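You operate a simulated robot arm through the tools that you are given. There is no shell and no other tool.

You run a simulated robot arm. Do the job below in one go: nothing can be reset, and whatever is moved stays where it is left.

## Task
Set the winder up again with the green spool and the yellow cone.
Fine: open the yarn guide, put the full white spool and the bare cone in the basket, and shut the guide at the end. Leave the other cone. Set down upright: white spool, cone with the red band. Where these are worked on the way, their far stop is far enough and under half their travel is too little: yarn guide.

The check looks at the end state, three seconds after you hand in, the way a careful person would. Anything else that was tipped, shoved, dropped, spilled or broken makes it a failure.

## Robot
A 7-joint arm with a two-finger parallel gripper, fixed in place. Base frame: the origin is at the foot of the arm, x ahead of it, y to its left, z up. Readings come in mm, degrees, newtons and seconds.
Its first joint turns from -149.0 to 149.0 degrees. Payload 3.43 kg.
The TCP is the grasp point between the finger pads, 30 mm short of the fingertips. In the tool frame z runs along the fingers and y along their closing line. The gripper opens to 94 mm. The fingers are 28 mm wide and 10 mm thick; the gripper's body (50 by 96 mm) begins 55 mm behind the TCP.
Orientation is told as [roll, pitch, yaw] about the base's x, y, z axes, in that order, counted from this pose: with the fingers straight down and closing along the base's y, the tool's x points along the base's -x, its y along +y and its z along -z.

## Interface
- The arm moves only by the tool drive_tool. Its argument "deltas" is a list that holds one entry, the list of rows, each a list of 7 numbers: the shift along the tool's x, y, z in cm, then the turn, a rotation vector about the tool's x, y, z in degrees, then the finger opening in cm, from 0 to 9.4. In form: [[[tx, ty, tz, rx, ry, rz, fingers], ...]]. A call has 1 to 20 rows; each row is the pose to reach, as a shift and turn from the pose commanded when the call began, along the tool's axes at that moment. A row lasts 0.2 s, in which the tool goes at most 50 mm and 8.6 degrees; a call with a longer step from one row to the next is refused whole, and so is a gripper value outside its range. Where a pose cannot be reached the arm comes as near as it can. A force on the tool above 40 N (or 10 N above the force at the start of the call, whichever is more), or a blocked arm, ends the call early, and 0.2 s more pass. The fingers move at their own pace (about 45 mm/s each) and stop on an object; they squeeze with about 22 N. The grip force told is the motor's: it shows also when the fingers shut on nothing. Time passes only in rows, and 0.2 s behind the last, so rows that repeat a pose let the fingers close. The reply holds the time, the measured pose of the TCP, the force on the tool along the base axes, the opening and the grip force, in the units named above and with some noise, with the torque about the TCP (base axes, N m) and any sound that the robot's microphone picked up.
- Cameras (640 x 400 px; columns grow to the right, rows downward): "scene" is fixed at [393.4, 645.2, 1399.4]; the picture's right is [-0.48, -0.88, 0.00], its down [-0.73, 0.40, -0.56] and it looks along [0.49, -0.27, -0.83] (base axes); focal length 214 px, centre (320, 200). "wrist" rides on the gripper at [76, 14, -102] in the tool frame; the picture's right is [-0.18, 0.98, 0.00], its down [-0.75, -0.14, -0.64] and it looks along [-0.63, -0.12, 0.77] (tool axes); focal length 243 px, centre (320, 200). There is no depth. A picture from a camera that has moved, and an enlarged one, comes with that camera's place and axes in the base frame and with its lens. The place of the scene camera against the robot may be out by one fixed shift of up to 25 mm in any direction.
- snapshot(camera): a new picture of that camera. The clock stands still meanwhile.
- enlarge(camera, box): a new picture of the part [left, top, right, bottom] of that camera's present view, enlarged. The clock stands still meanwhile.
- job_done(): hands the job in; it is judged then, once.

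Nothing tells you positions but the pictures and the camera data. Unless the task says otherwise, let go and move clear before handing in.

The tools are called after "Call:" as a command line: name --argument value ..., lists and objects as JSON in quotes. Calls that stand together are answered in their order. drive_tool: Moves the arm, as the interface text tells. Its arguments: {"type":"object","properties":{"deltas":{"type":"array"}},"required":["deltas"]} The other tools are called the same way: snapshot (camera) takes a picture; enlarge (camera, box) takes an enlarged picture of a part of a camera's view; job_done () hands the job in.

At the start:

```text
time: 0.0
tool_pos: [797.6, 582.1, 1187.2]
tool_rot: [0.0, 0.0, 0.0]
contact_force: [0.1, -0.3, -0.2]
torque: [-0.02, 0.03, 0.0]
finger_gap: 93.9
gripper_force: 0.1
```

scene: 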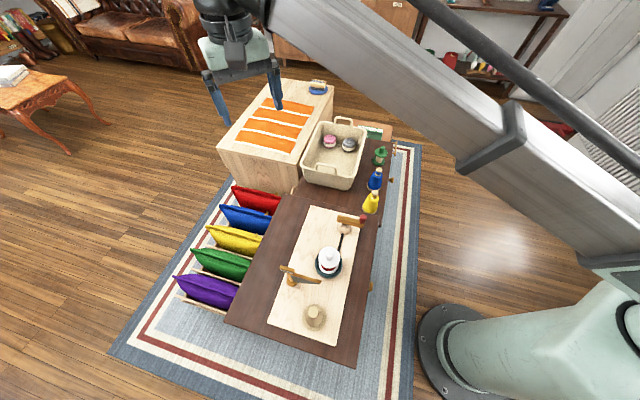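
wrist: 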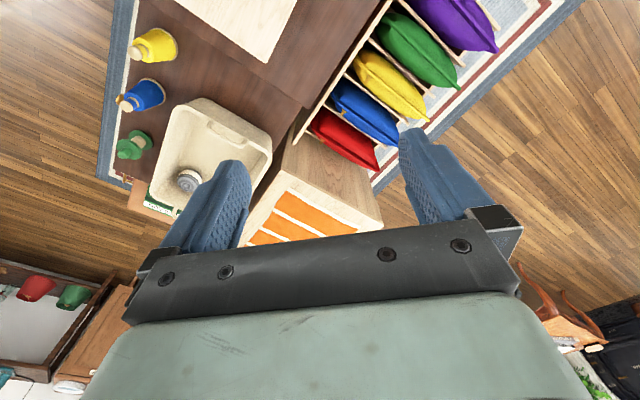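

I see a table with a winder board (white spool on a spindle, guides, a bare cone), plus a basket and cones beyond it. I'll zoom in to identify everything before moving.

Call:
enlarge --camera "scene" --box '[260, 200, 390, 350]'

Call:
enlarge --camera "scene" --box '[290, 100, 420, 220]'

Call:
enlarge --camera "wrist" --box '[90, 0, 310, 220]'

```text
2.67 times, centred on (325, 275) of scene
camera zoom: at [393.4, 645.2, 1399.4], right [-0.48, -0.88, 0.0], down [-0.73, 0.4, -0.56], along [0.49, -0.27, -0.83], focal length 572 px, centre (307, 0)
```

zoom: 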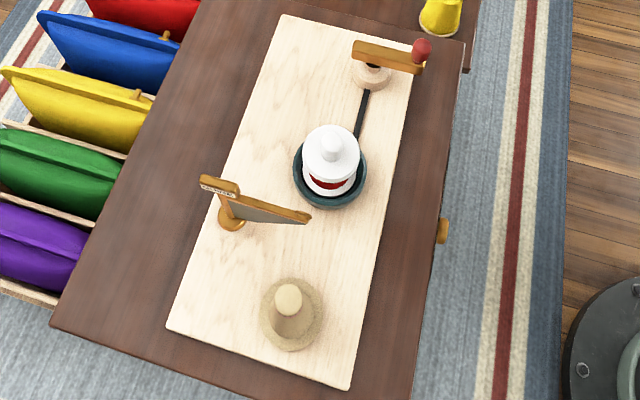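

```text
3.33 times, centred on (355, 160) of scene
camera zoom: at [393.4, 645.2, 1399.4], right [-0.48, -0.88, 0.0], down [-0.73, 0.4, -0.56], along [0.49, -0.27, -0.83], focal length 715 px, centre (203, 333)
```

zoom: 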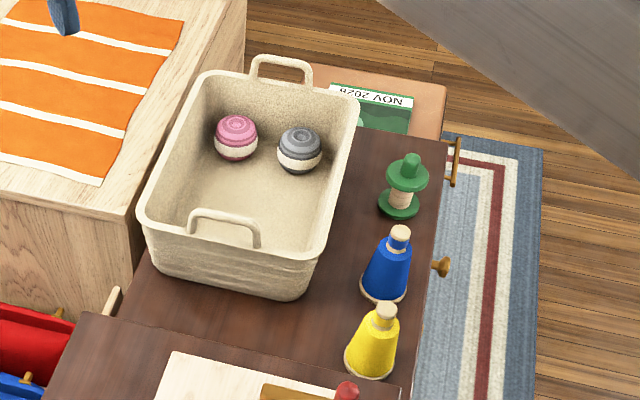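

```text
1.82 times, centred on (200, 110) of wrist
camera zoom: at [720.7, 595.6, 1289.9], right [0.18, 0.98, 0.0], down [0.75, -0.14, 0.64], along [0.63, -0.12, -0.77], focal length 441 px, centre (538, 364)
```

zoom: 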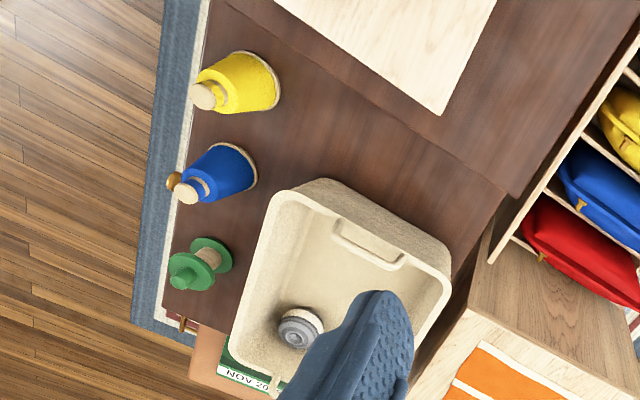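

I'll zoom further on the winder's parts to tell guide, spool, crank and the bands apart.

Call:
enlarge --camera "scene" --box '[305, 235, 355, 285]'

Call:
enlarge --camera "scene" --box '[275, 255, 335, 335]'

Call:
enlarge --camera "scene" --box '[325, 200, 385, 250]'

Call:
enlarge --camera "scene" --box '[355, 140, 395, 220]'

Call:
enlarge --camera "scene" --box '[310, 110, 370, 195]'

```text
8.00 times, centred on (330, 260) of scene
camera zoom: at [393.4, 645.2, 1399.4], right [-0.48, -0.88, 0.0], down [-0.73, 0.4, -0.56], along [0.49, -0.27, -0.83], focal length 1716 px, centre (240, -280)
```

zoom: 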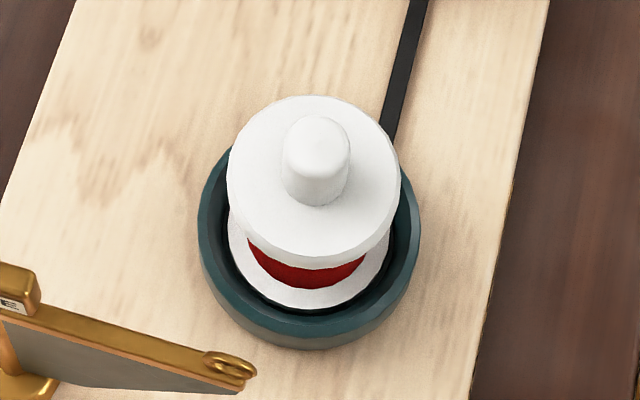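

```text
5.00 times, centred on (305, 295) of scene
camera zoom: at [393.4, 645.2, 1399.4], right [-0.48, -0.88, 0.0], down [-0.73, 0.4, -0.56], along [0.49, -0.27, -0.83], focal length 1072 px, centre (395, -275)
```

zoom: 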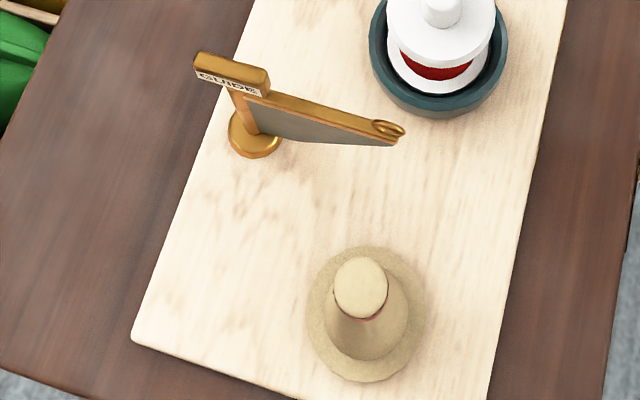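

```text
8.00 times, centred on (355, 225) of scene
camera zoom: at [393.4, 645.2, 1399.4], right [-0.48, -0.88, 0.0], down [-0.73, 0.4, -0.56], along [0.49, -0.27, -0.83], focal length 1716 px, centre (40, 0)
```

zoom: 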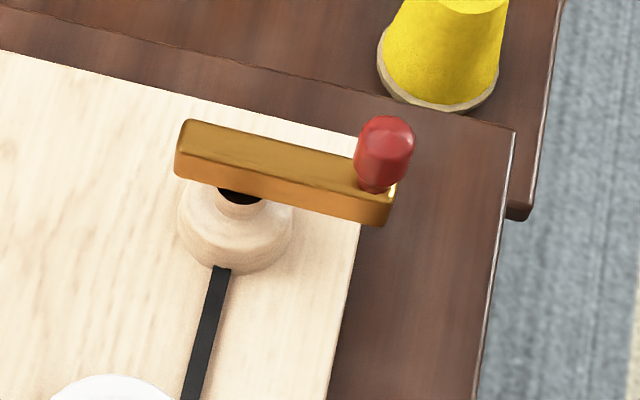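

```text
5.00 times, centred on (375, 180) of scene
camera zoom: at [393.4, 645.2, 1399.4], right [-0.48, -0.88, 0.0], down [-0.73, 0.4, -0.56], along [0.49, -0.27, -0.83], focal length 1072 px, centre (45, 300)
```

zoom: 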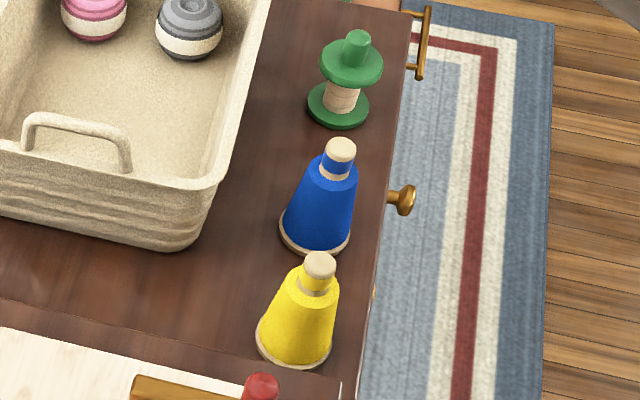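

```text
4.71 times, centred on (340, 152) of scene
camera zoom: at [393.4, 645.2, 1399.4], right [-0.48, -0.88, 0.0], down [-0.73, 0.4, -0.56], along [0.49, -0.27, -0.83], focal length 1009 px, centre (226, 424)
```

zoom: 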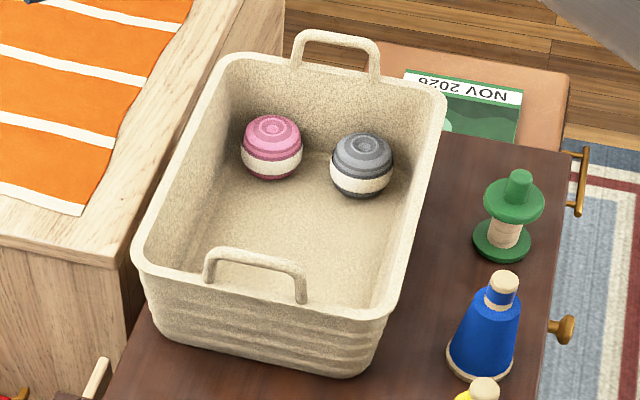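

The white spool with red yarn sits in the dish, the bare cone with the faint red band is at the near end, and the guide arm (labelled) is between them; yellow, blue cones and green spool stand on the far table with the basket. I'll bring the wrist camera over the winder for a closer look.

Call:
drive_tool --deltas '[[[2.6, -1.5, 3.0, 0, 0, -3.1, 9.4], [5.2, -2.9, 6.0, 0, 0, -6.2, 9.4], [7.8, -4.4, 8.9, 0, 0, -9.3, 9.4], [10.5, -5.8, 11.9, 0, 0, -12.5, 9.4], [13.1, -7.3, 14.9, 0, 0, -15.6, 9.4], [15.7, -8.8, 17.9, 0, 0, -18.7, 9.4], [18.3, -10.2, 20.8, 0, 0, -21.8, 9.4], [20.9, -11.7, 23.8, 0, 0, -24.9, 9.4], [23.5, -13.2, 26.8, 0, 0, -28, 9.4], [26.2, -14.6, 29.8, 0, 0, -31.2, 9.4], [28.8, -16.1, 32.7, 0, 0, -34.3, 9.4], [31.4, -17.5, 35.7, 0, 0, -37.4, 9.4], [34, -19.1, 38.7, 0, 0, -40.5, 9.4]]]'

Call:
snapshot --camera "wrist"

Call:
snapshot --camera "scene"

```text
time: 2.8
tool_pos: [458.9, 386.6, 802.8]
tool_rot: [0.0, 0.0, 40.5]
contact_force: [0.2, 0.3, 0.3]
torque: [0.02, 0.02, -0.01]
finger_gap: 94.0
gripper_force: 0.1
```

```text
taken
camera wrist: at [390.5, 348.5, 903.6], right [-0.5, 0.87, 0.0], down [0.66, 0.38, 0.64], along [0.56, 0.32, -0.77], focal length 243 px, centre (320, 200)
```

wrist: 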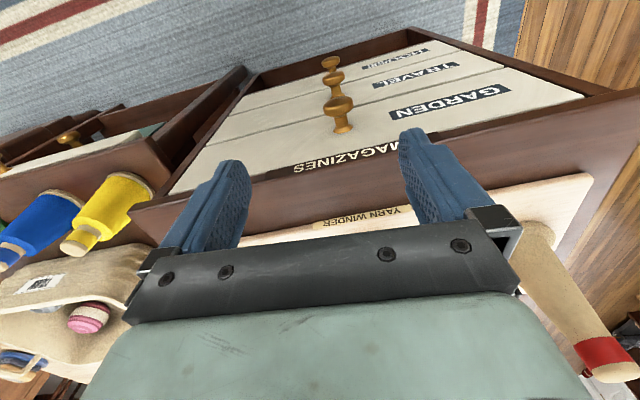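

```text
taken
```

scene: 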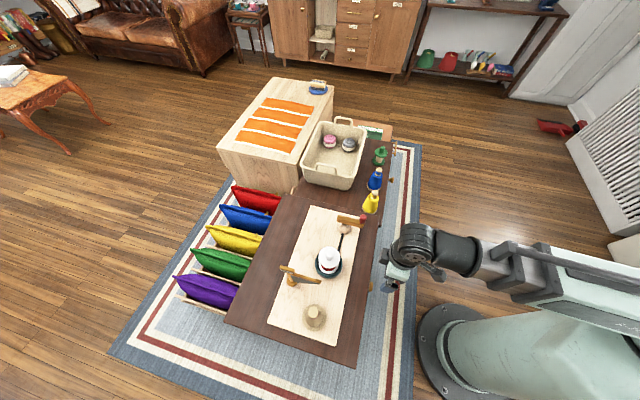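

The wrist camera looks past the fingers, so I need the tool above and slightly beyond what I want to see; the tan cone looks tall, with a red band near its tip. I'll go up and outward for a better survey.

Call:
drive_tool --deltas '[[[0, 0, -5, 0, 0, 0, 9.4], [0, 0, -10, 0, 0, 0, 9.4], [0, 0, -15, 0, 0, 0, 9.4], [0, 0, -19.7, 0, 0, 0, 9.4], [-4.2, 0.9, -19.7, 0, 0, 0, 9.4], [-8.4, 1.8, -19.7, 0, 0, 0, 9.4], [-12.6, 2.7, -19.7, 0, 0, 0, 9.4], [-16.3, 3.5, -19.7, 0, 0, 0, 9.4], [-16.3, 3.5, -19.7, 0, 0, 0, 9.4]]]'

Call:
snapshot --camera "wrist"

```text
time: 4.8
tool_pos: [559.1, 525.1, 996.2]
tool_rot: [0.1, 0.1, 40.4]
contact_force: [0.0, -0.1, 0.4]
torque: [-0.01, 0.02, 0.01]
finger_gap: 93.8
gripper_force: 0.0
```

```text
taken
camera wrist: at [491.1, 485.9, 1098.6], right [-0.5, 0.87, 0.0], down [0.66, 0.38, 0.64], along [0.56, 0.32, -0.77], focal length 243 px, centre (320, 200)
```

wrist: 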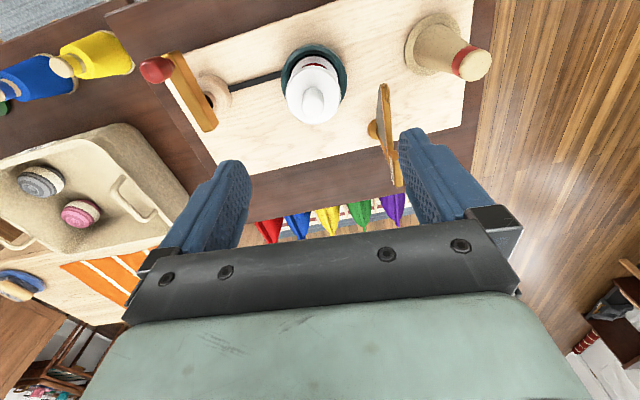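

Call:
enlarge --camera "wrist" --box '[250, 0, 510, 200]'

Call:
enlarge --camera "wrist" --box '[0, 0, 250, 200]'

Call:
enlarge --camera "wrist" --box '[350, 70, 430, 200]'

Call:
enlarge --camera "wrist" --box '[270, 30, 370, 140]'

Call:
enlarge --camera "wrist" --box '[390, 0, 510, 90]'

```text
2.00 times, centred on (380, 100) of wrist
camera zoom: at [491.1, 485.9, 1098.6], right [-0.5, 0.87, 0.0], down [0.66, 0.38, 0.64], along [0.56, 0.32, -0.77], focal length 485 px, centre (200, 400)
```

zoom: 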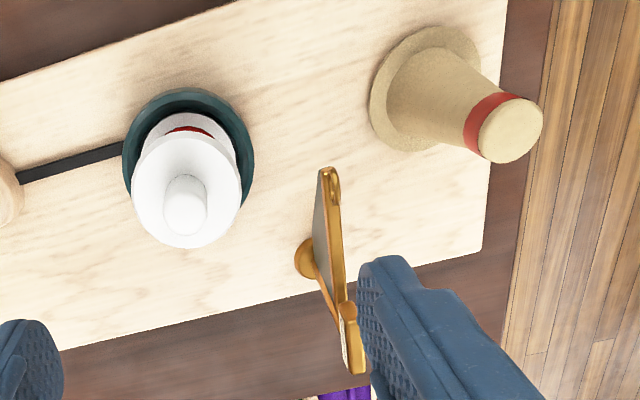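

```text
2.00 times, centred on (125, 100) of wrist
camera zoom: at [491.1, 485.9, 1098.6], right [-0.5, 0.87, 0.0], down [0.66, 0.38, 0.64], along [0.56, 0.32, -0.77], focal length 485 px, centre (710, 400)
```

zoom: 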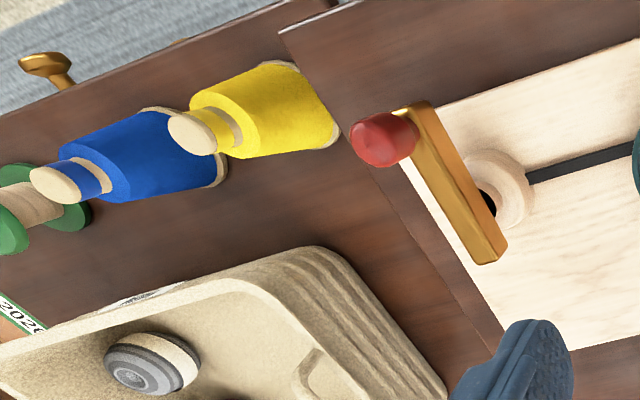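

```text
3.08 times, centred on (390, 135) of wrist
camera zoom: at [491.1, 485.9, 1098.6], right [-0.5, 0.87, 0.0], down [0.66, 0.38, 0.64], along [0.56, 0.32, -0.77], focal length 746 px, centre (105, 400)
```

zoom: 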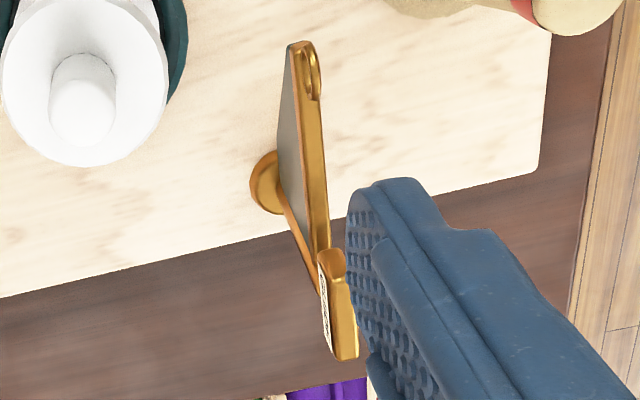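

```text
3.64 times, centred on (320, 85) of wrist
camera zoom: at [491.1, 485.9, 1098.6], right [-0.5, 0.87, 0.0], down [0.66, 0.38, 0.64], along [0.56, 0.32, -0.77], focal length 882 px, centre (320, 618)
```

zoom: 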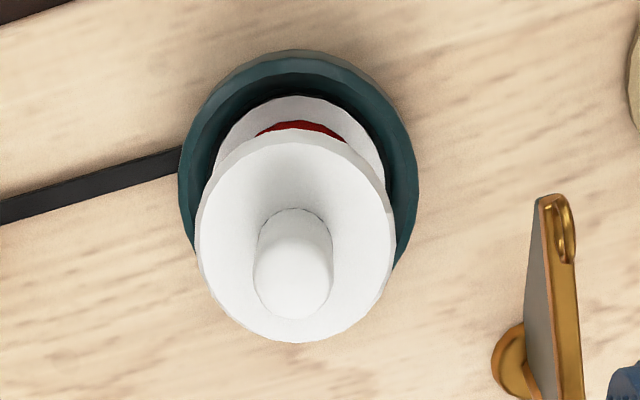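

```text
4.44 times, centred on (450, 45) of wrist
camera zoom: at [491.1, 485.9, 1098.6], right [-0.5, 0.87, 0.0], down [0.66, 0.38, 0.64], along [0.56, 0.32, -0.77], focal length 1078 px, centre (-258, 889)
```

zoom: 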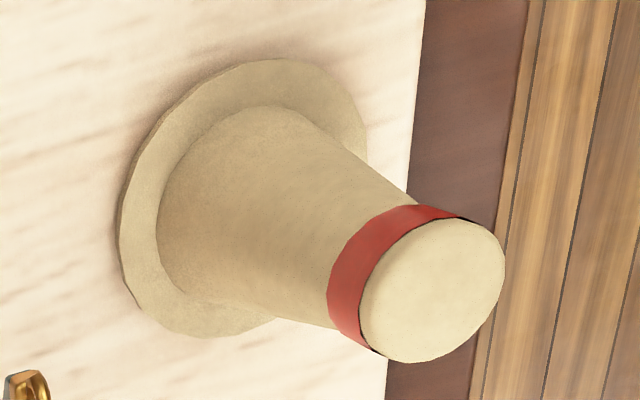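

The white spool (red yarn) stands in a dish, the red-banded tan cone is at the right end, and the guide is a thin arm on a post. I'll take shifted wrist views to triangulate precisely.

Call:
drive_tool --deltas '[[[-0.7, 3.7, 0, 0, 0, 0, 9.4], [-1.4, 7.4, 0, 0, 0, 0, 9.4], [-2.0, 11.1, 0, 0, 0, 0, 9.4], [-2.7, 14.8, 0, 0, 0, 0, 9.4], [-2.7, 14.8, 0, 0, 0, 0, 9.4]]]'

Call:
snapshot --camera "wrist"

Call:
enlarge --camera "wrist" --box '[200, 0, 400, 150]'

Call:
enlarge --camera "wrist" --box '[300, 0, 460, 120]'

```text
time: 6.0
tool_pos: [485.1, 654.7, 998.7]
tool_rot: [0.0, 0.0, 40.5]
contact_force: [-0.2, -0.8, -1.0]
torque: [-0.01, 0.01, 0.01]
finger_gap: 94.0
gripper_force: 0.0
```

```text
taken
camera wrist: at [416.1, 615.6, 1100.6], right [-0.5, 0.87, 0.0], down [0.66, 0.38, 0.64], along [0.56, 0.32, -0.77], focal length 243 px, centre (320, 200)
```

wrist: 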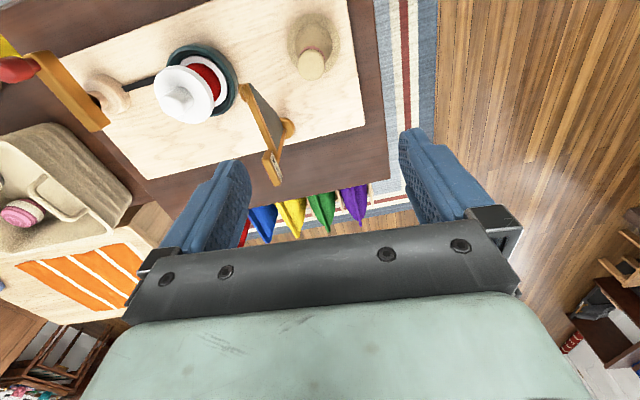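

```text
2.67 times, centred on (300, 75) of wrist
camera zoom: at [416.1, 615.6, 1100.6], right [-0.5, 0.87, 0.0], down [0.66, 0.38, 0.64], along [0.56, 0.32, -0.77], focal length 647 px, centre (373, 533)
```

zoom: 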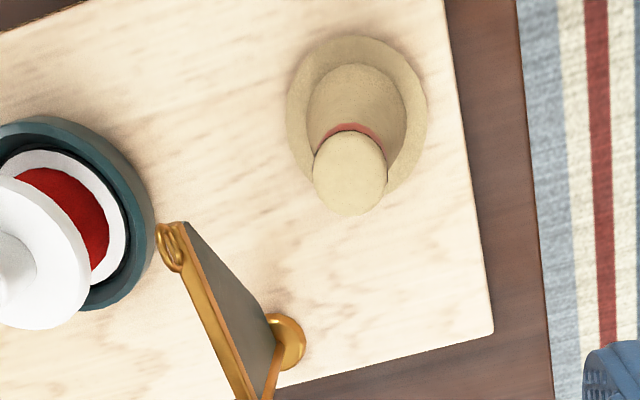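

```text
3.33 times, centred on (380, 60) of wrist
camera zoom: at [416.1, 615.6, 1100.6], right [-0.5, 0.87, 0.0], down [0.66, 0.38, 0.64], along [0.56, 0.32, -0.77], focal length 809 px, centre (120, 667)
```

zoom: 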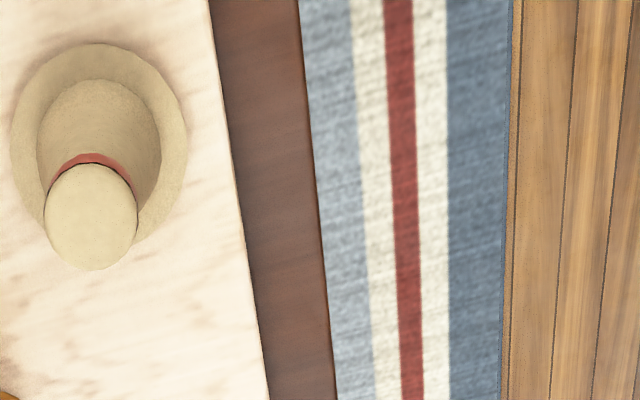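

The winder board is at about z=740 and the yellow/blue cones stand on a lower table near z≈590. I'll take more zooms here for the spool and guide, then shift to view the other side.

Call:
enlarge --camera "wrist" --box '[140, 30, 260, 130]'

Call:
enlarge --camera "wrist" --box '[230, 70, 310, 190]'

Call:
enlarge --camera "wrist" --box '[0, 30, 140, 150]'

```text
4.00 times, centred on (200, 80) of wrist
camera zoom: at [416.1, 615.6, 1100.6], right [-0.5, 0.87, 0.0], down [0.66, 0.38, 0.64], along [0.56, 0.32, -0.77], focal length 970 px, centre (800, 680)
```

zoom: 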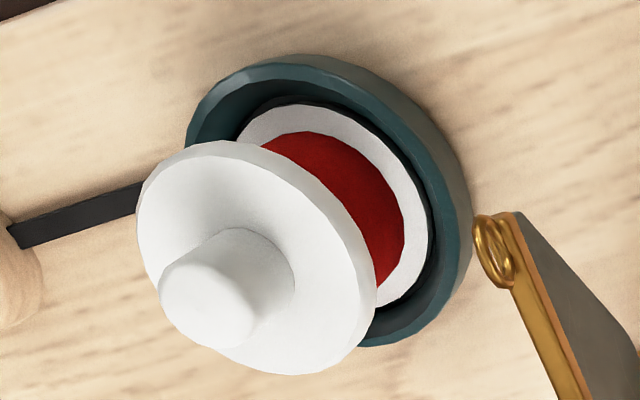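

```text
3.33 times, centred on (270, 130) of wrist
camera zoom: at [416.1, 615.6, 1100.6], right [-0.5, 0.87, 0.0], down [0.66, 0.38, 0.64], along [0.56, 0.32, -0.77], focal length 809 px, centre (487, 433)
```

zoom: 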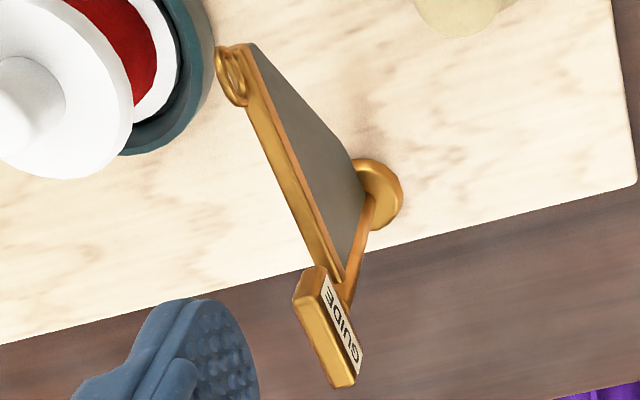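

```text
3.33 times, centred on (70, 90) of wrist
camera zoom: at [416.1, 615.6, 1100.6], right [-0.5, 0.87, 0.0], down [0.66, 0.38, 0.64], along [0.56, 0.32, -0.77], focal length 809 px, centre (1153, 567)
```

zoom: 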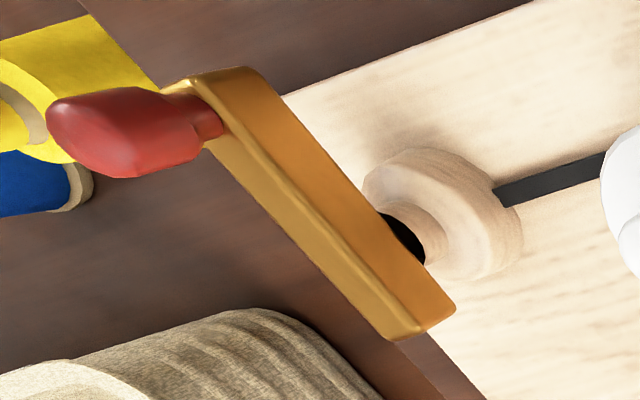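

Measurements: spool near (570,523) with its knob top at z≈837, cone tip (461,632,852), guide post (583,645) with arm tip (520,581,817). Next I survey the lower table and basket.

Call:
drive_tool --deltas '[[[0.13, -4.6, 0.3, 0, 0, 3.1, 9.4], [0.26, -9.2, 0.6, 0, 0, 6.2, 9.4], [0.39, -13.8, 0.9, 0, 0, 9.3, 9.4], [0.52, -18.4, 1.2, 0, 0, 12.5, 9.4], [0.65, -23.0, 1.5, 0, 0, 15.6, 9.4], [0.78, -27.6, 1.8, 0, 0, 18.7, 9.4], [0.9, -32.2, 2.0, 0, 0, 21.8, 9.4], [1.03, -36.7, 2.3, 0, 0, 24.9, 9.4], [1.16, -41.3, 2.6, 0, 0, 28, 9.4], [1.29, -45.9, 2.9, 0, 0, 31.2, 9.4], [1.42, -50.5, 3.2, 0, 0, 34.3, 9.4], [1.55, -55.1, 3.5, 0, 0, 37.4, 9.4], [1.68, -59.7, 3.8, 0, 0, 40.5, 9.4], [1.68, -59.7, 3.8, 0, 0, 40.5, 9.4]]]'

Call:
snapshot --camera "wrist"

Call:
enlarge --camera "wrist" --box '[120, 0, 280, 200]'

Call:
enlarge --camera "wrist" --box '[200, 0, 420, 150]'

```text
time: 9.0
tool_pos: [855.3, 186.2, 953.6]
tool_rot: [0.0, 0.0, 0.0]
contact_force: [-0.7, -0.5, 0.7]
torque: [0.0, 0.0, -0.03]
finger_gap: 94.2
gripper_force: 0.0
```

```text
taken
camera wrist: at [777.4, 200.0, 1055.4], right [0.18, 0.98, 0.0], down [0.75, -0.14, 0.64], along [0.63, -0.12, -0.77], focal length 243 px, centre (320, 200)
```

wrist: 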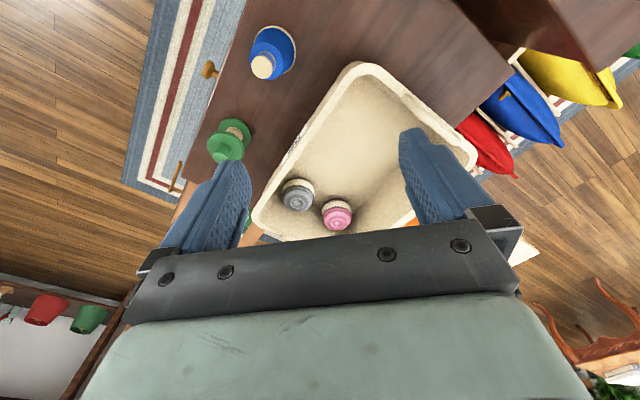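

```text
2.00 times, centred on (200, 100) of wrist
camera zoom: at [777.4, 200.0, 1055.4], right [0.18, 0.98, 0.0], down [0.75, -0.14, 0.64], along [0.63, -0.12, -0.77], focal length 485 px, centre (560, 400)
```

zoom: 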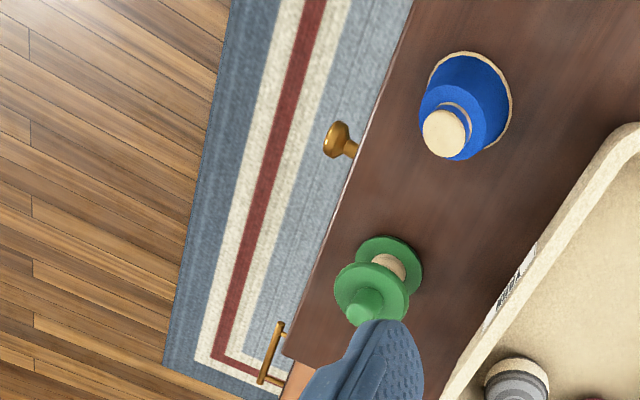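

```text
2.67 times, centred on (310, 75) of wrist
camera zoom: at [777.4, 200.0, 1055.4], right [0.18, 0.98, 0.0], down [0.75, -0.14, 0.64], along [0.63, -0.12, -0.77], focal length 647 px, centre (347, 533)
```

zoom: 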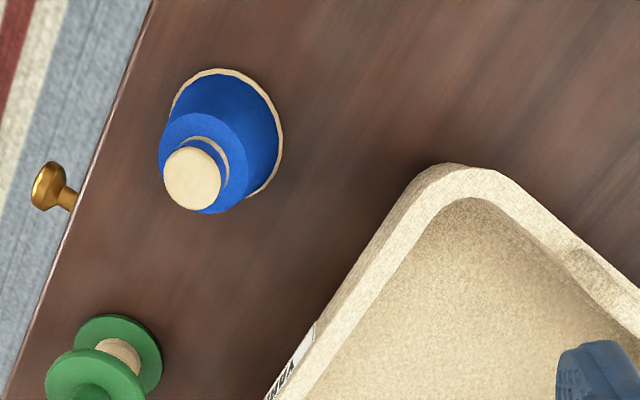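

Call:
drive_tool --deltas '[[[0.7, -3.7, 0, 0, 0, 0, 9.4], [1.4, -7.4, 0, 0, 0, 0, 9.4], [2.0, -11.0, 0, 0, 0, 0, 9.4], [2.7, -14.75, 0, 0, 0, 0, 9.4], [2.7, -14.75, 0, 0, 0, 0, 9.4]]]'

Call:
snapshot --camera "wrist"

Call:
enlarge --camera "wrist" --box '[250, 20, 410, 180]'

Call:
enlarge --camera "wrist" --box '[390, 0, 640, 200]'

```text
time: 10.2
tool_pos: [833.0, 38.7, 956.7]
tool_rot: [-0.1, 0.0, 0.1]
contact_force: [0.0, 0.3, 0.6]
torque: [0.02, 0.0, -0.01]
finger_gap: 94.0
gripper_force: 0.0
```

```text
taken
camera wrist: at [754.3, 52.2, 1058.8], right [0.18, 0.98, 0.0], down [0.75, -0.14, 0.64], along [0.63, -0.12, -0.77], focal length 243 px, centre (320, 200)
```

wrist: 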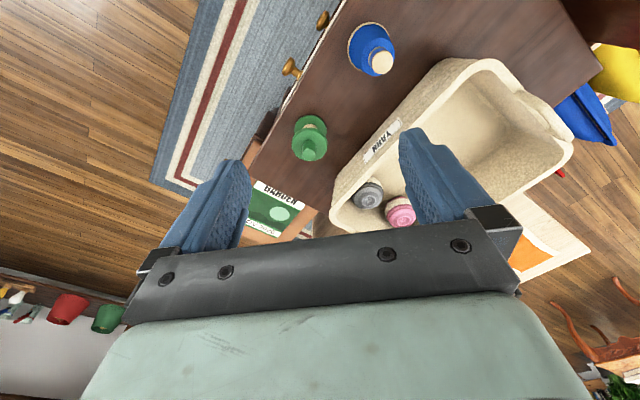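

```text
2.50 times, centred on (330, 100) of wrist
camera zoom: at [754.3, 52.2, 1058.8], right [0.18, 0.98, 0.0], down [0.75, -0.14, 0.64], along [0.63, -0.12, -0.77], focal length 606 px, centre (295, 450)
```

zoom: 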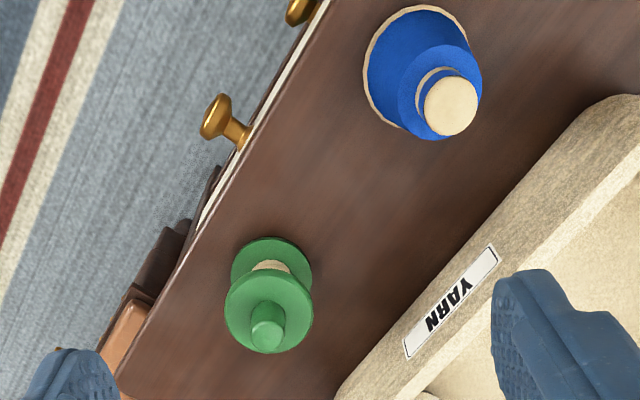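

```text
2.00 times, centred on (515, 100) of wrist
camera zoom: at [754.3, 52.2, 1058.8], right [0.18, 0.98, 0.0], down [0.75, -0.14, 0.64], along [0.63, -0.12, -0.77], focal length 485 px, centre (-70, 400)
```

zoom: 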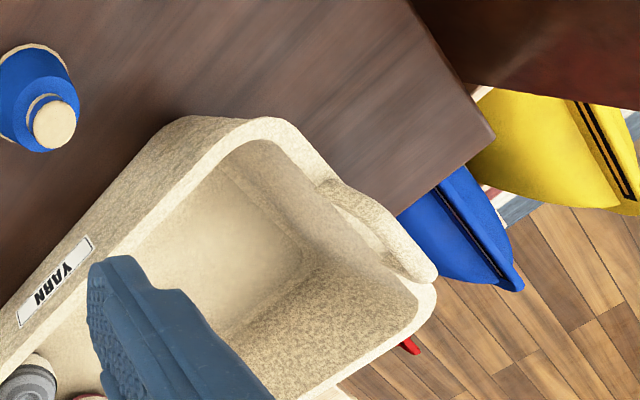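

Blue tip is at (829,117,717), green spool about (948,-1) with its flange at z≈666, basket rim at z≈742 with its near corner about (830,235). Now I go above the guide arm to start with opening it.

Call:
drive_tool --deltas '[[[2.06, 4.05, 0.2, 0, 0, -3.26, 5], [4.13, 8.1, 0.4, 0, 0, -6.5, 5], [6.2, 12.15, 0.6, 0, 0, -9.8, 5], [8.26, 16.2, 0.8, 0, 0, -13, 5], [10.3, 20.25, 1.0, 0, 0, -16.3, 5], [12.4, 24.3, 1.2, 0, 0, -19.6, 5], [14.45, 28.35, 1.4, 0, 0, -22.8, 5], [16.5, 32.4, 1.5, 0, 0, -26, 5], [18.6, 36.45, 1.7, 0, 0, -29.4, 5], [20.6, 40.5, 1.9, 0, 0, -32.6, 5], [22.7, 44.5, 2.1, 0, 0, -35.9, 5], [24.8, 48.6, 2.3, 0, 0, -39.2, 5], [26.8, 52.6, 2.5, 0, 0, -42.4, 5], [28.9, 56.7, 2.7, 0, 0, -45.7, 5], [28.9, 56.7, 2.7, 0, 0, -45.7, 5]]]'

Call:
snapshot --camera "wrist"

Call:
enlarge --camera "wrist" --box '[220, 20, 420, 200]'

```text
time: 13.4
tool_pos: [541.4, 609.0, 935.2]
tool_rot: [0.0, 0.1, 45.7]
contact_force: [0.7, -0.5, -0.2]
torque: [0.03, -0.01, -0.03]
finger_gap: 49.9
gripper_force: 0.0
```

```text
taken
camera wrist: at [475.7, 564.2, 1037.4], right [-0.58, 0.82, 0.0], down [0.63, 0.44, 0.64], along [0.53, 0.37, -0.77], focal length 243 px, centre (320, 200)
```

wrist: 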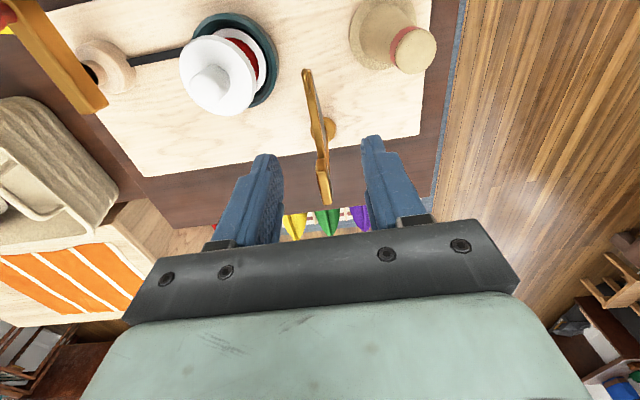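

```text
2.22 times, centred on (320, 110) of wrist
camera zoom: at [475.7, 564.2, 1037.4], right [-0.58, 0.82, 0.0], down [0.63, 0.44, 0.64], along [0.53, 0.37, -0.77], focal length 539 px, centre (320, 400)
```

zoom: 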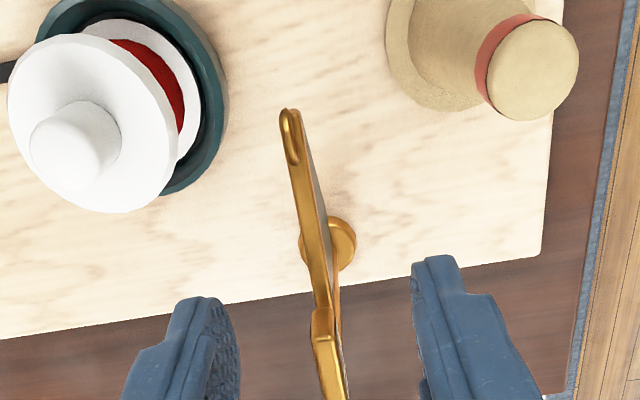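

The arm lies nicely between the open fingers, just about 2 mm left of centre. I'll descend so the fingers straddle it.

Call:
drive_tool --deltas '[[[0, -0.2, 3, 0, 0, 0, 5], [0, -0.2, 6, 0, 0, 0, 5], [0, -0.2, 8.5, 0, 0, 0, 5], [0, -0.2, 10.0, 0, 0, 0, 5], [0, -0.2, 11.0, 0, 0, 0, 5], [0, -0.2, 11.0, 0, 0, 0, 5]]]'

Call:
snapshot --camera "wrist"

```text
time: 14.8
tool_pos: [545.0, 607.1, 824.0]
tool_rot: [-0.1, -0.1, 45.7]
contact_force: [-0.1, 1.1, 0.2]
torque: [-0.03, 0.02, -0.02]
finger_gap: 50.0
gripper_force: 0.2
```

```text
taken
camera wrist: at [480.3, 562.4, 926.1], right [-0.57, 0.82, 0.0], down [0.63, 0.44, 0.64], along [0.53, 0.37, -0.77], focal length 243 px, centre (320, 200)
```

wrist: 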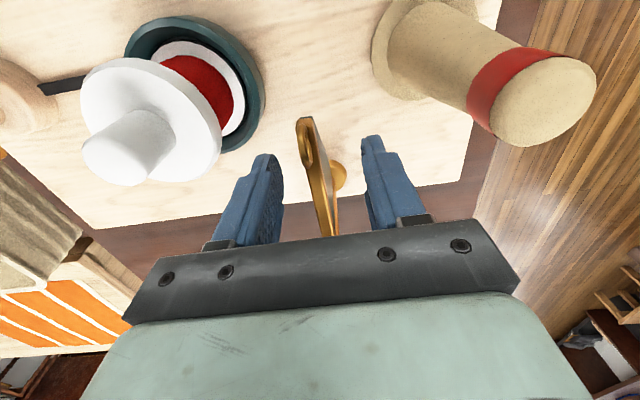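

The fingers straddle the arm at the right height; I close on it.

Call:
drive_tool --deltas '[[[0, 0, 0, 0, 0, 0, 3], [0, 0, 0, 0, 0, 0, 1.5], [0, 0, 0, 0, 0, 0, 0], [0, 0, 0, 0, 0, 0, 0], [0, 0, 0, 0, 0, 0, 0]]]'

Call:
enlarge --camera "wrist" --box '[220, 80, 420, 250]'

```text
time: 16.0
tool_pos: [546.2, 607.6, 824.5]
tool_rot: [-0.2, -0.1, 45.6]
contact_force: [11.1, -11.2, -0.7]
torque: [0.03, 0.02, -0.91]
finger_gap: 12.5
gripper_force: 44.8
```

```text
2.35 times, centred on (320, 165) of wrist
camera zoom: at [481.0, 561.7, 926.1], right [-0.57, 0.82, 0.0], down [0.63, 0.44, 0.64], along [0.53, 0.37, -0.77], focal length 571 px, centre (320, 282)
```

zoom: 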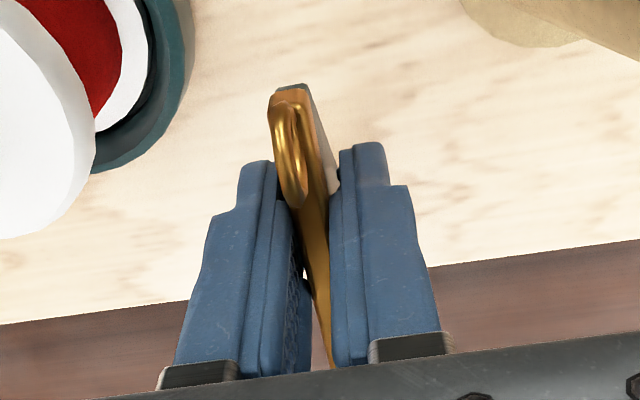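

The arm is gripped (12.5 mm) and resists motion towards the cone side. I'll try a small swing about the post towards the spool side and watch the force.

Call:
drive_tool --deltas '[[[0, -0.18, 0, 0, 0, -2, 0], [-0.01, -0.37, 0, 0, 0, -4, 0], [-0.03, -0.55, 0, 0, 0, -6, 0], [-0.05, -0.73, 0, 0, 0, -8, 0], [-0.05, -0.73, 0, 0, 0, -8, 0]]]'

Call:
snapshot --camera "wrist"

```text
time: 17.2
tool_pos: [551.8, 601.7, 824.9]
tool_rot: [-0.1, -0.1, 53.7]
contact_force: [19.5, -3.4, 15.0]
torque: [-0.9, 0.74, -1.02]
finger_gap: 12.6
gripper_force: 45.5
```

```text
taken
camera wrist: at [493.2, 548.2, 926.0], right [-0.68, 0.73, 0.0], down [0.56, 0.52, 0.64], along [0.47, 0.44, -0.77], focal length 243 px, centre (320, 200)
```

wrist: 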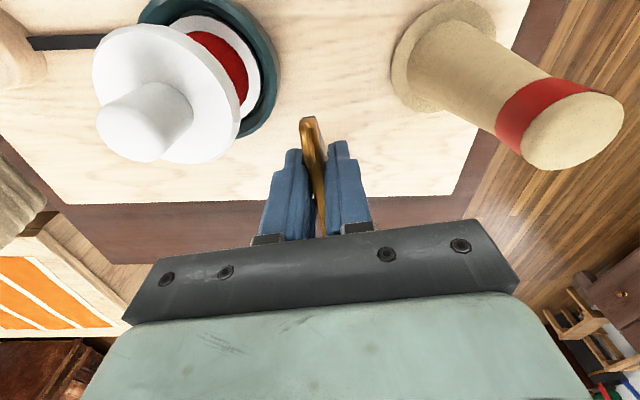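

Call:
enlarge --camera "scene" --box '[260, 220, 360, 310]'

Call:
enlarge --camera "wrist" --box '[220, 80, 420, 250]'

```text
4.44 times, centred on (310, 265) of scene
camera zoom: at [393.4, 645.2, 1399.4], right [-0.48, -0.88, 0.0], down [-0.73, 0.4, -0.56], along [0.49, -0.27, -0.83], focal length 953 px, centre (364, -89)
```

zoom: 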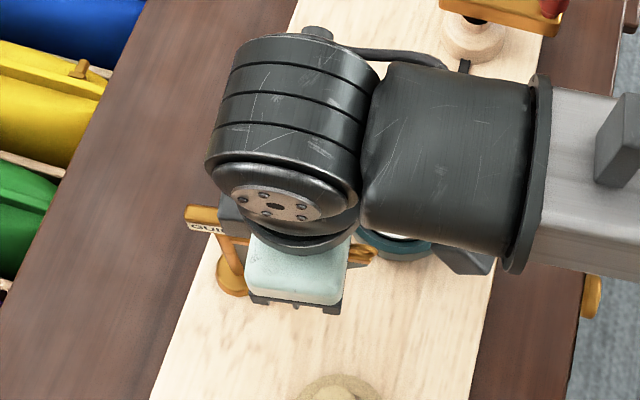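

```text
2.35 times, centred on (320, 165) of wrist
camera zoom: at [493.2, 548.2, 926.0], right [-0.68, 0.73, 0.0], down [0.56, 0.52, 0.64], along [0.47, 0.44, -0.77], focal length 571 px, centre (320, 282)
```

zoom: 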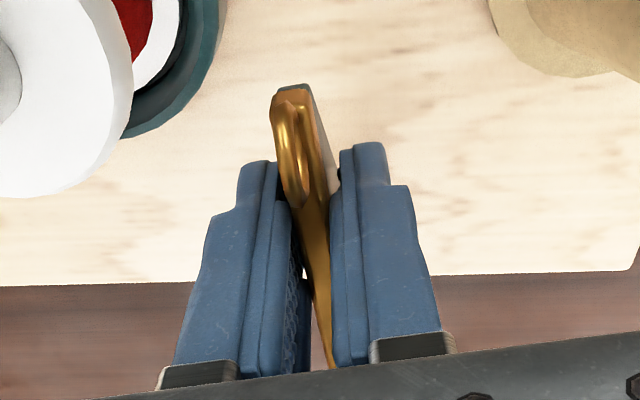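

The guide does rotate about its post towards the spool side. I continue the swing in small arcs.

Call:
drive_tool --deltas '[[[-0.01, -0.23, 0, 0, 0, -2.5, 0], [-0.03, -0.46, 0, 0, 0, -5, 0], [-0.06, -0.69, 0, 0, 0, -7.5, 0], [-0.09, -0.91, 0, 0, 0, -10, 0], [-0.15, -1.14, 0, 0, 0, -12.5, 0], [-0.2, -1.36, 0, 0, 0, -15, 0], [-0.2, -1.36, 0, 0, 0, -15, 0]]]'

Call:
snapshot --camera "wrist"

```text
time: 18.8
tool_pos: [562.4, 596.1, 823.3]
tool_rot: [-0.1, 0.1, 68.7]
contact_force: [17.7, -1.7, 10.9]
torque: [1.05, -0.48, -0.93]
finger_gap: 13.4
gripper_force: 44.7
```

```text
taken
camera wrist: at [520.1, 528.7, 926.0], right [-0.85, 0.53, 0.0], down [0.41, 0.65, 0.64], along [0.34, 0.55, -0.77], focal length 243 px, centre (320, 200)
```

wrist: 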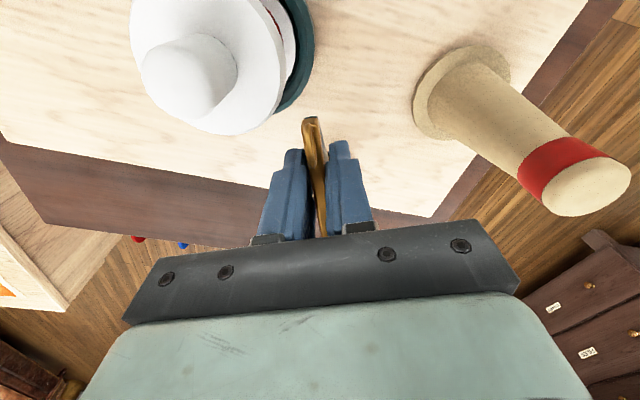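

The swing works with no net resistance at the hinge. The arm's tip will pass close to the spool's flange, so I check the clearance before going on.

Call:
enlarge --camera "wrist" --box '[220, 60, 380, 180]'

Call:
enlarge --camera "scene" --box '[270, 230, 350, 300]'

```text
3.33 times, centred on (300, 120) of wrist
camera zoom: at [520.1, 528.7, 926.0], right [-0.85, 0.53, 0.0], down [0.41, 0.65, 0.64], along [0.34, 0.55, -0.77], focal length 809 px, centre (387, 467)
```

zoom: 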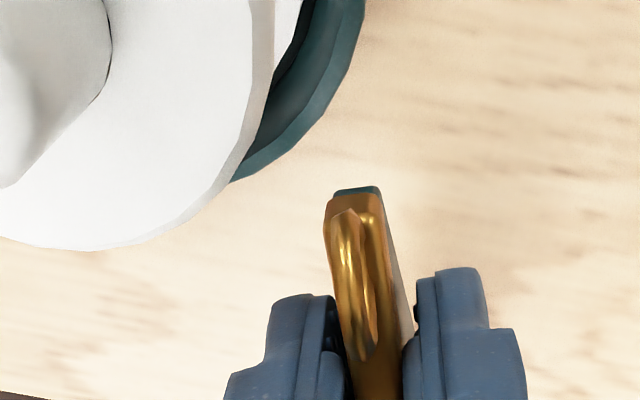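

```text
5.71 times, centred on (310, 265) of scene
camera zoom: at [393.4, 645.2, 1399.4], right [-0.48, -0.88, 0.0], down [-0.73, 0.4, -0.56], along [0.49, -0.27, -0.83], focal length 1226 px, centre (377, -171)
```

zoom: 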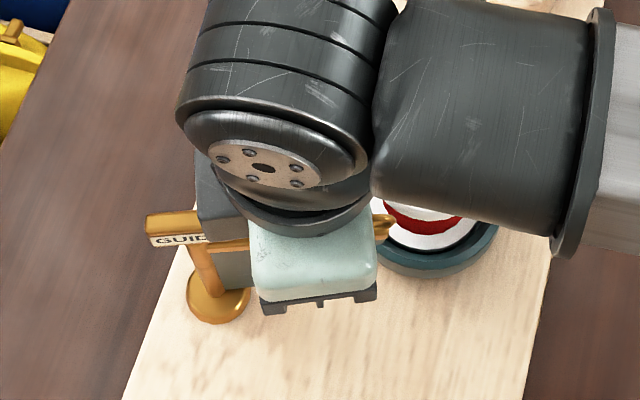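

The tip would pass within a hair of the spool's flange this way, so before risking that I'll swing back and test whether the guide opens toward the cone side instead.

Call:
drive_tool --deltas '[[[-0.01, 0.37, 0, 0, 0, 4, 0], [-0.05, 0.73, 0, 0, 0, 8, 0], [-0.12, 1.09, 0, 0, 0, 12, 0], [-0.2, 1.45, 0, 0, 0, 16, 0], [-0.32, 1.8, 0, 0, 0, 20, 0], [-0.42, 2.06, 0, 0, 0, 23, 0], [-0.42, 2.06, 0, 0, 0, 23, 0]]]'

Call:
drive_tool --deltas '[[[-0.0, 0.18, 0, 0, 0, 2, 0], [-0.01, 0.37, 0, 0, 0, 4, 0], [-0.03, 0.55, 0, 0, 0, 6, 0], [-0.03, 0.55, 0, 0, 0, 6, 0]]]'

Call:
snapshot --camera "wrist"

```text
time: 20.4
tool_pos: [545.3, 605.9, 823.1]
tool_rot: [-0.2, -0.2, 45.6]
contact_force: [32.2, 0.8, 13.9]
torque: [0.0, 0.01, -0.98]
finger_gap: 12.2
gripper_force: 44.7
```

```text
time: 21.0
tool_pos: [545.6, 606.0, 823.4]
tool_rot: [-0.6, -0.3, 42.3]
contact_force: [23.8, -16.3, -5.5]
torque: [-0.93, -0.32, 1.17]
finger_gap: 13.4
gripper_force: 44.5
stopped in row 3: the force on the tool passed its limit at 47 N (the readings are from after the stop); the commanded pose is now the measured one
```

```text
taken
camera wrist: at [476.6, 565.8, 925.0], right [-0.53, 0.85, -0.01], down [0.64, 0.41, 0.65], along [0.56, 0.33, -0.76], focal length 243 px, centre (320, 200)
```

wrist: 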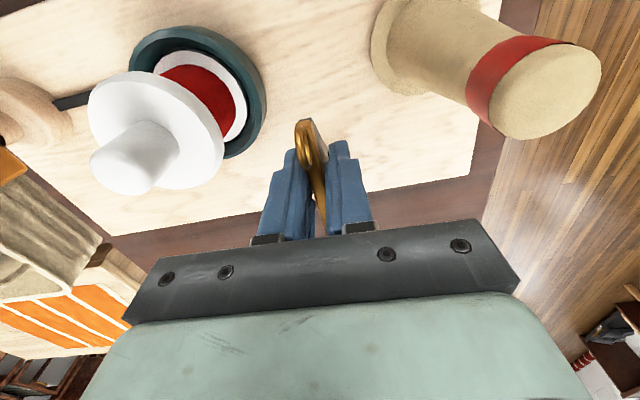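

Closed is a hard stop on the cone side, so the guide opens toward the spool. I'll swing it to about 28° gently and check the tip's clearance over the flange.

Call:
drive_tool --deltas '[[[-0.02, -0.2, 0, 0, 0, -3.7, 0], [-0.06, -0.46, 0, 0, 0, -6.7, 0], [-0.16, -0.92, 0, 0, 0, -11.7, 0], [-0.29, -1.36, 0, 0, 0, -16.7, 0], [-0.47, -1.79, 0, 0, 0, -21.7, 0], [-0.68, -2.21, 0, 0, 0, -26.7, 0], [-0.83, -2.45, 0, 0, 0, -29.7, 0], [-0.83, -2.45, 0, 0, 0, -29.7, 0]]]'

Call:
enlarge --camera "wrist" --box '[220, 60, 380, 180]'

```text
time: 22.8
tool_pos: [566.5, 593.4, 824.1]
tool_rot: [-0.7, 0.3, 71.9]
contact_force: [6.4, -37.5, -4.1]
torque: [0.03, 0.05, -1.04]
finger_gap: 13.0
gripper_force: 44.5
```

```text
3.33 times, centred on (300, 120) of wrist
camera zoom: at [527.3, 525.7, 925.9], right [-0.88, 0.48, -0.01], down [0.36, 0.68, 0.64], along [0.32, 0.56, -0.77], focal length 809 px, centre (387, 467)
```

zoom: 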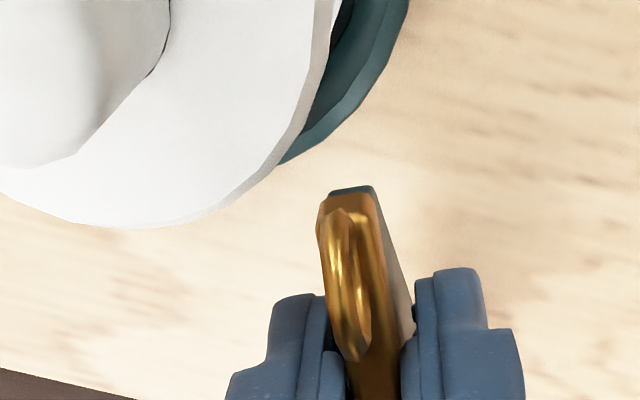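

A radial strain has built up in the grip, so I release to relax it and see whether the guide stays.

Call:
drive_tool --deltas '[[[0, 0, 0, 0, 0, 0, 2.2], [0, 0, 0, 0, 0, 0, 2.2], [0, 0, 0, 0, 0, 0, 2.2], [0, 0, 0, 0, 0, 0, 2.2]]]'

Call:
enlarge --camera "wrist" --box '[220, 60, 420, 240]'

```text
time: 23.8
tool_pos: [566.6, 596.6, 823.3]
tool_rot: [-0.5, 0.0, 72.0]
contact_force: [0.2, -0.5, 0.2]
torque: [-0.01, 0.0, 0.0]
finger_gap: 21.9
gripper_force: 0.0
```

```text
2.22 times, centred on (320, 150) of wrist
camera zoom: at [526.9, 527.8, 925.4], right [-0.88, 0.48, -0.01], down [0.36, 0.67, 0.64], along [0.31, 0.56, -0.77], focal length 539 px, centre (320, 311)
```

zoom: 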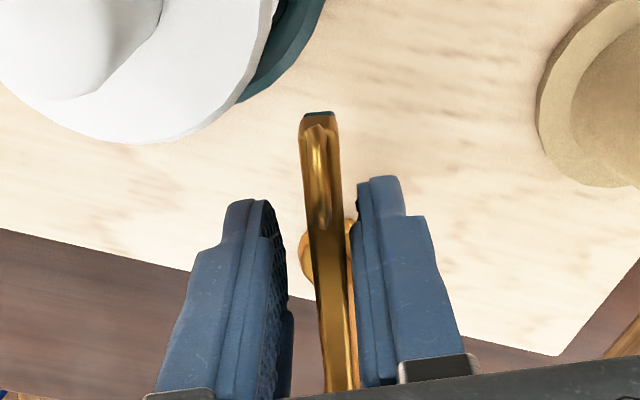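

The guide stays where it is. With the fingers loosely around the arm I push it on with the far finger, slowly.

Call:
drive_tool --deltas '[[[-0.01, -0.18, 0, 0, 0, -2, 2.2], [-0.01, -0.35, 0, 0, 0, -4, 2.2], [-0.03, -0.53, 0, 0, 0, -6, 2.2], [-0.05, -0.71, 0, 0, 0, -8, 2.2], [-0.08, -0.88, 0, 0, 0, -10, 2.2], [-0.11, -1.06, 0, 0, 0, -12, 2.2]]]'

Call:
enlarge --camera "wrist" --box '[220, 60, 420, 240]'

```text
time: 25.2
tool_pos: [576.2, 592.3, 823.1]
tool_rot: [-0.6, 0.1, 84.0]
contact_force: [-1.1, 0.9, 0.9]
torque: [0.04, 0.01, 0.01]
finger_gap: 22.3
gripper_force: 0.0
```

```text
2.22 times, centred on (320, 150) of wrist
camera zoom: at [551.7, 518.4, 925.2], right [-0.96, 0.29, -0.01], down [0.21, 0.74, 0.64], along [0.19, 0.61, -0.77], focal length 539 px, centre (320, 311)
```

zoom: 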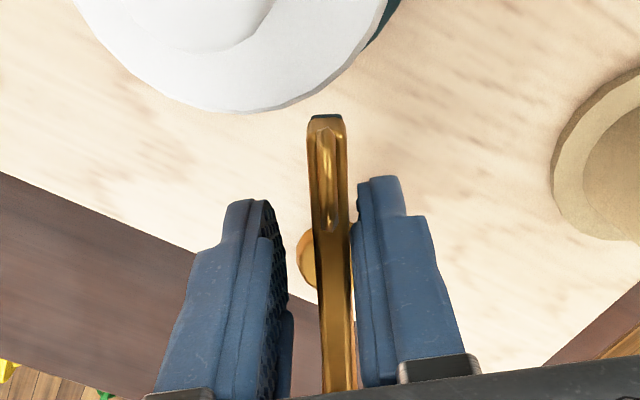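

Pushing force is tiny. I go on in small steps past the spool flange, watching force and sound.

Call:
drive_tool --deltas '[[[0, -0.09, 0, 0, 0, -1, 2.2], [-0.01, -0.18, 0, 0, 0, -2, 2.2], [-0.01, -0.27, 0, 0, 0, -3, 2.2], [-0.01, -0.35, 0, 0, 0, -4, 2.2], [-0.02, -0.44, 0, 0, 0, -5, 2.2], [-0.03, -0.53, 0, 0, 0, -6, 2.2]]]'

Call:
enlarge --camera "wrist" --box '[220, 60, 420, 240]'

```text
time: 26.6
tool_pos: [582.5, 592.3, 823.7]
tool_rot: [-0.4, 0.1, 90.0]
contact_force: [-0.7, -0.8, 0.0]
torque: [0.01, 0.0, 0.01]
finger_gap: 22.1
gripper_force: 0.4
```

```text
2.22 times, centred on (320, 150) of wrist
camera zoom: at [565.7, 516.0, 925.8], right [-0.98, 0.18, -0.01], down [0.14, 0.75, 0.64], along [0.12, 0.63, -0.77], focal length 539 px, centre (320, 311)
```

zoom: 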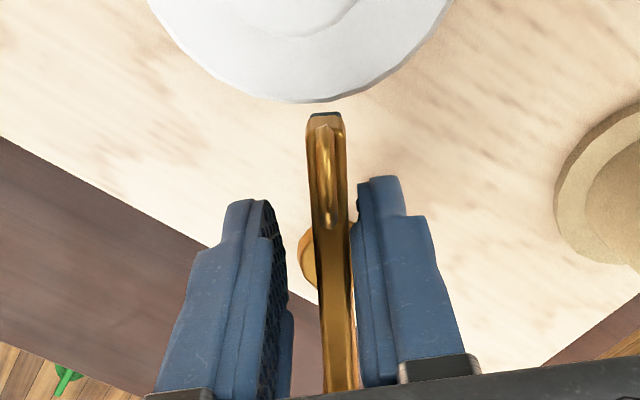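

It clears the flange with a small gap. Continuing the swing.

Call:
drive_tool --deltas '[[[0, -0.18, 0, 0, 0, -2, 2.2], [-0.01, -0.35, 0, 0, 0, -4, 2.2], [-0.03, -0.53, 0, 0, 0, -6, 2.2], [-0.05, -0.71, 0, 0, 0, -8, 2.2], [-0.08, -0.88, 0, 0, 0, -10, 2.2], [-0.11, -1.06, 0, 0, 0, -12, 2.2]]]'

Call:
enlarge --camera "wrist" --box '[220, 60, 420, 240]'

```text
time: 28.0
tool_pos: [591.9, 594.8, 823.8]
tool_rot: [-0.4, 0.2, 102.1]
contact_force: [0.1, 0.2, 0.9]
torque: [0.02, 0.03, -0.04]
finger_gap: 21.8
gripper_force: 0.1
```

```text
2.22 times, centred on (320, 150) of wrist
camera zoom: at [591.1, 516.6, 926.2], right [-1.0, -0.02, -0.01], down [-0.02, 0.77, 0.64], along [-0.01, 0.64, -0.77], focal length 539 px, centre (320, 311)
```

zoom: 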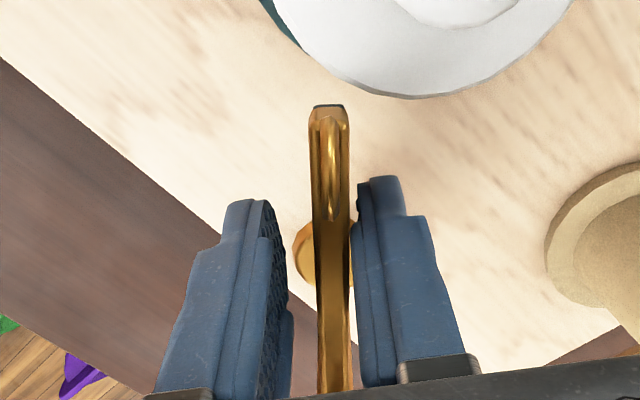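

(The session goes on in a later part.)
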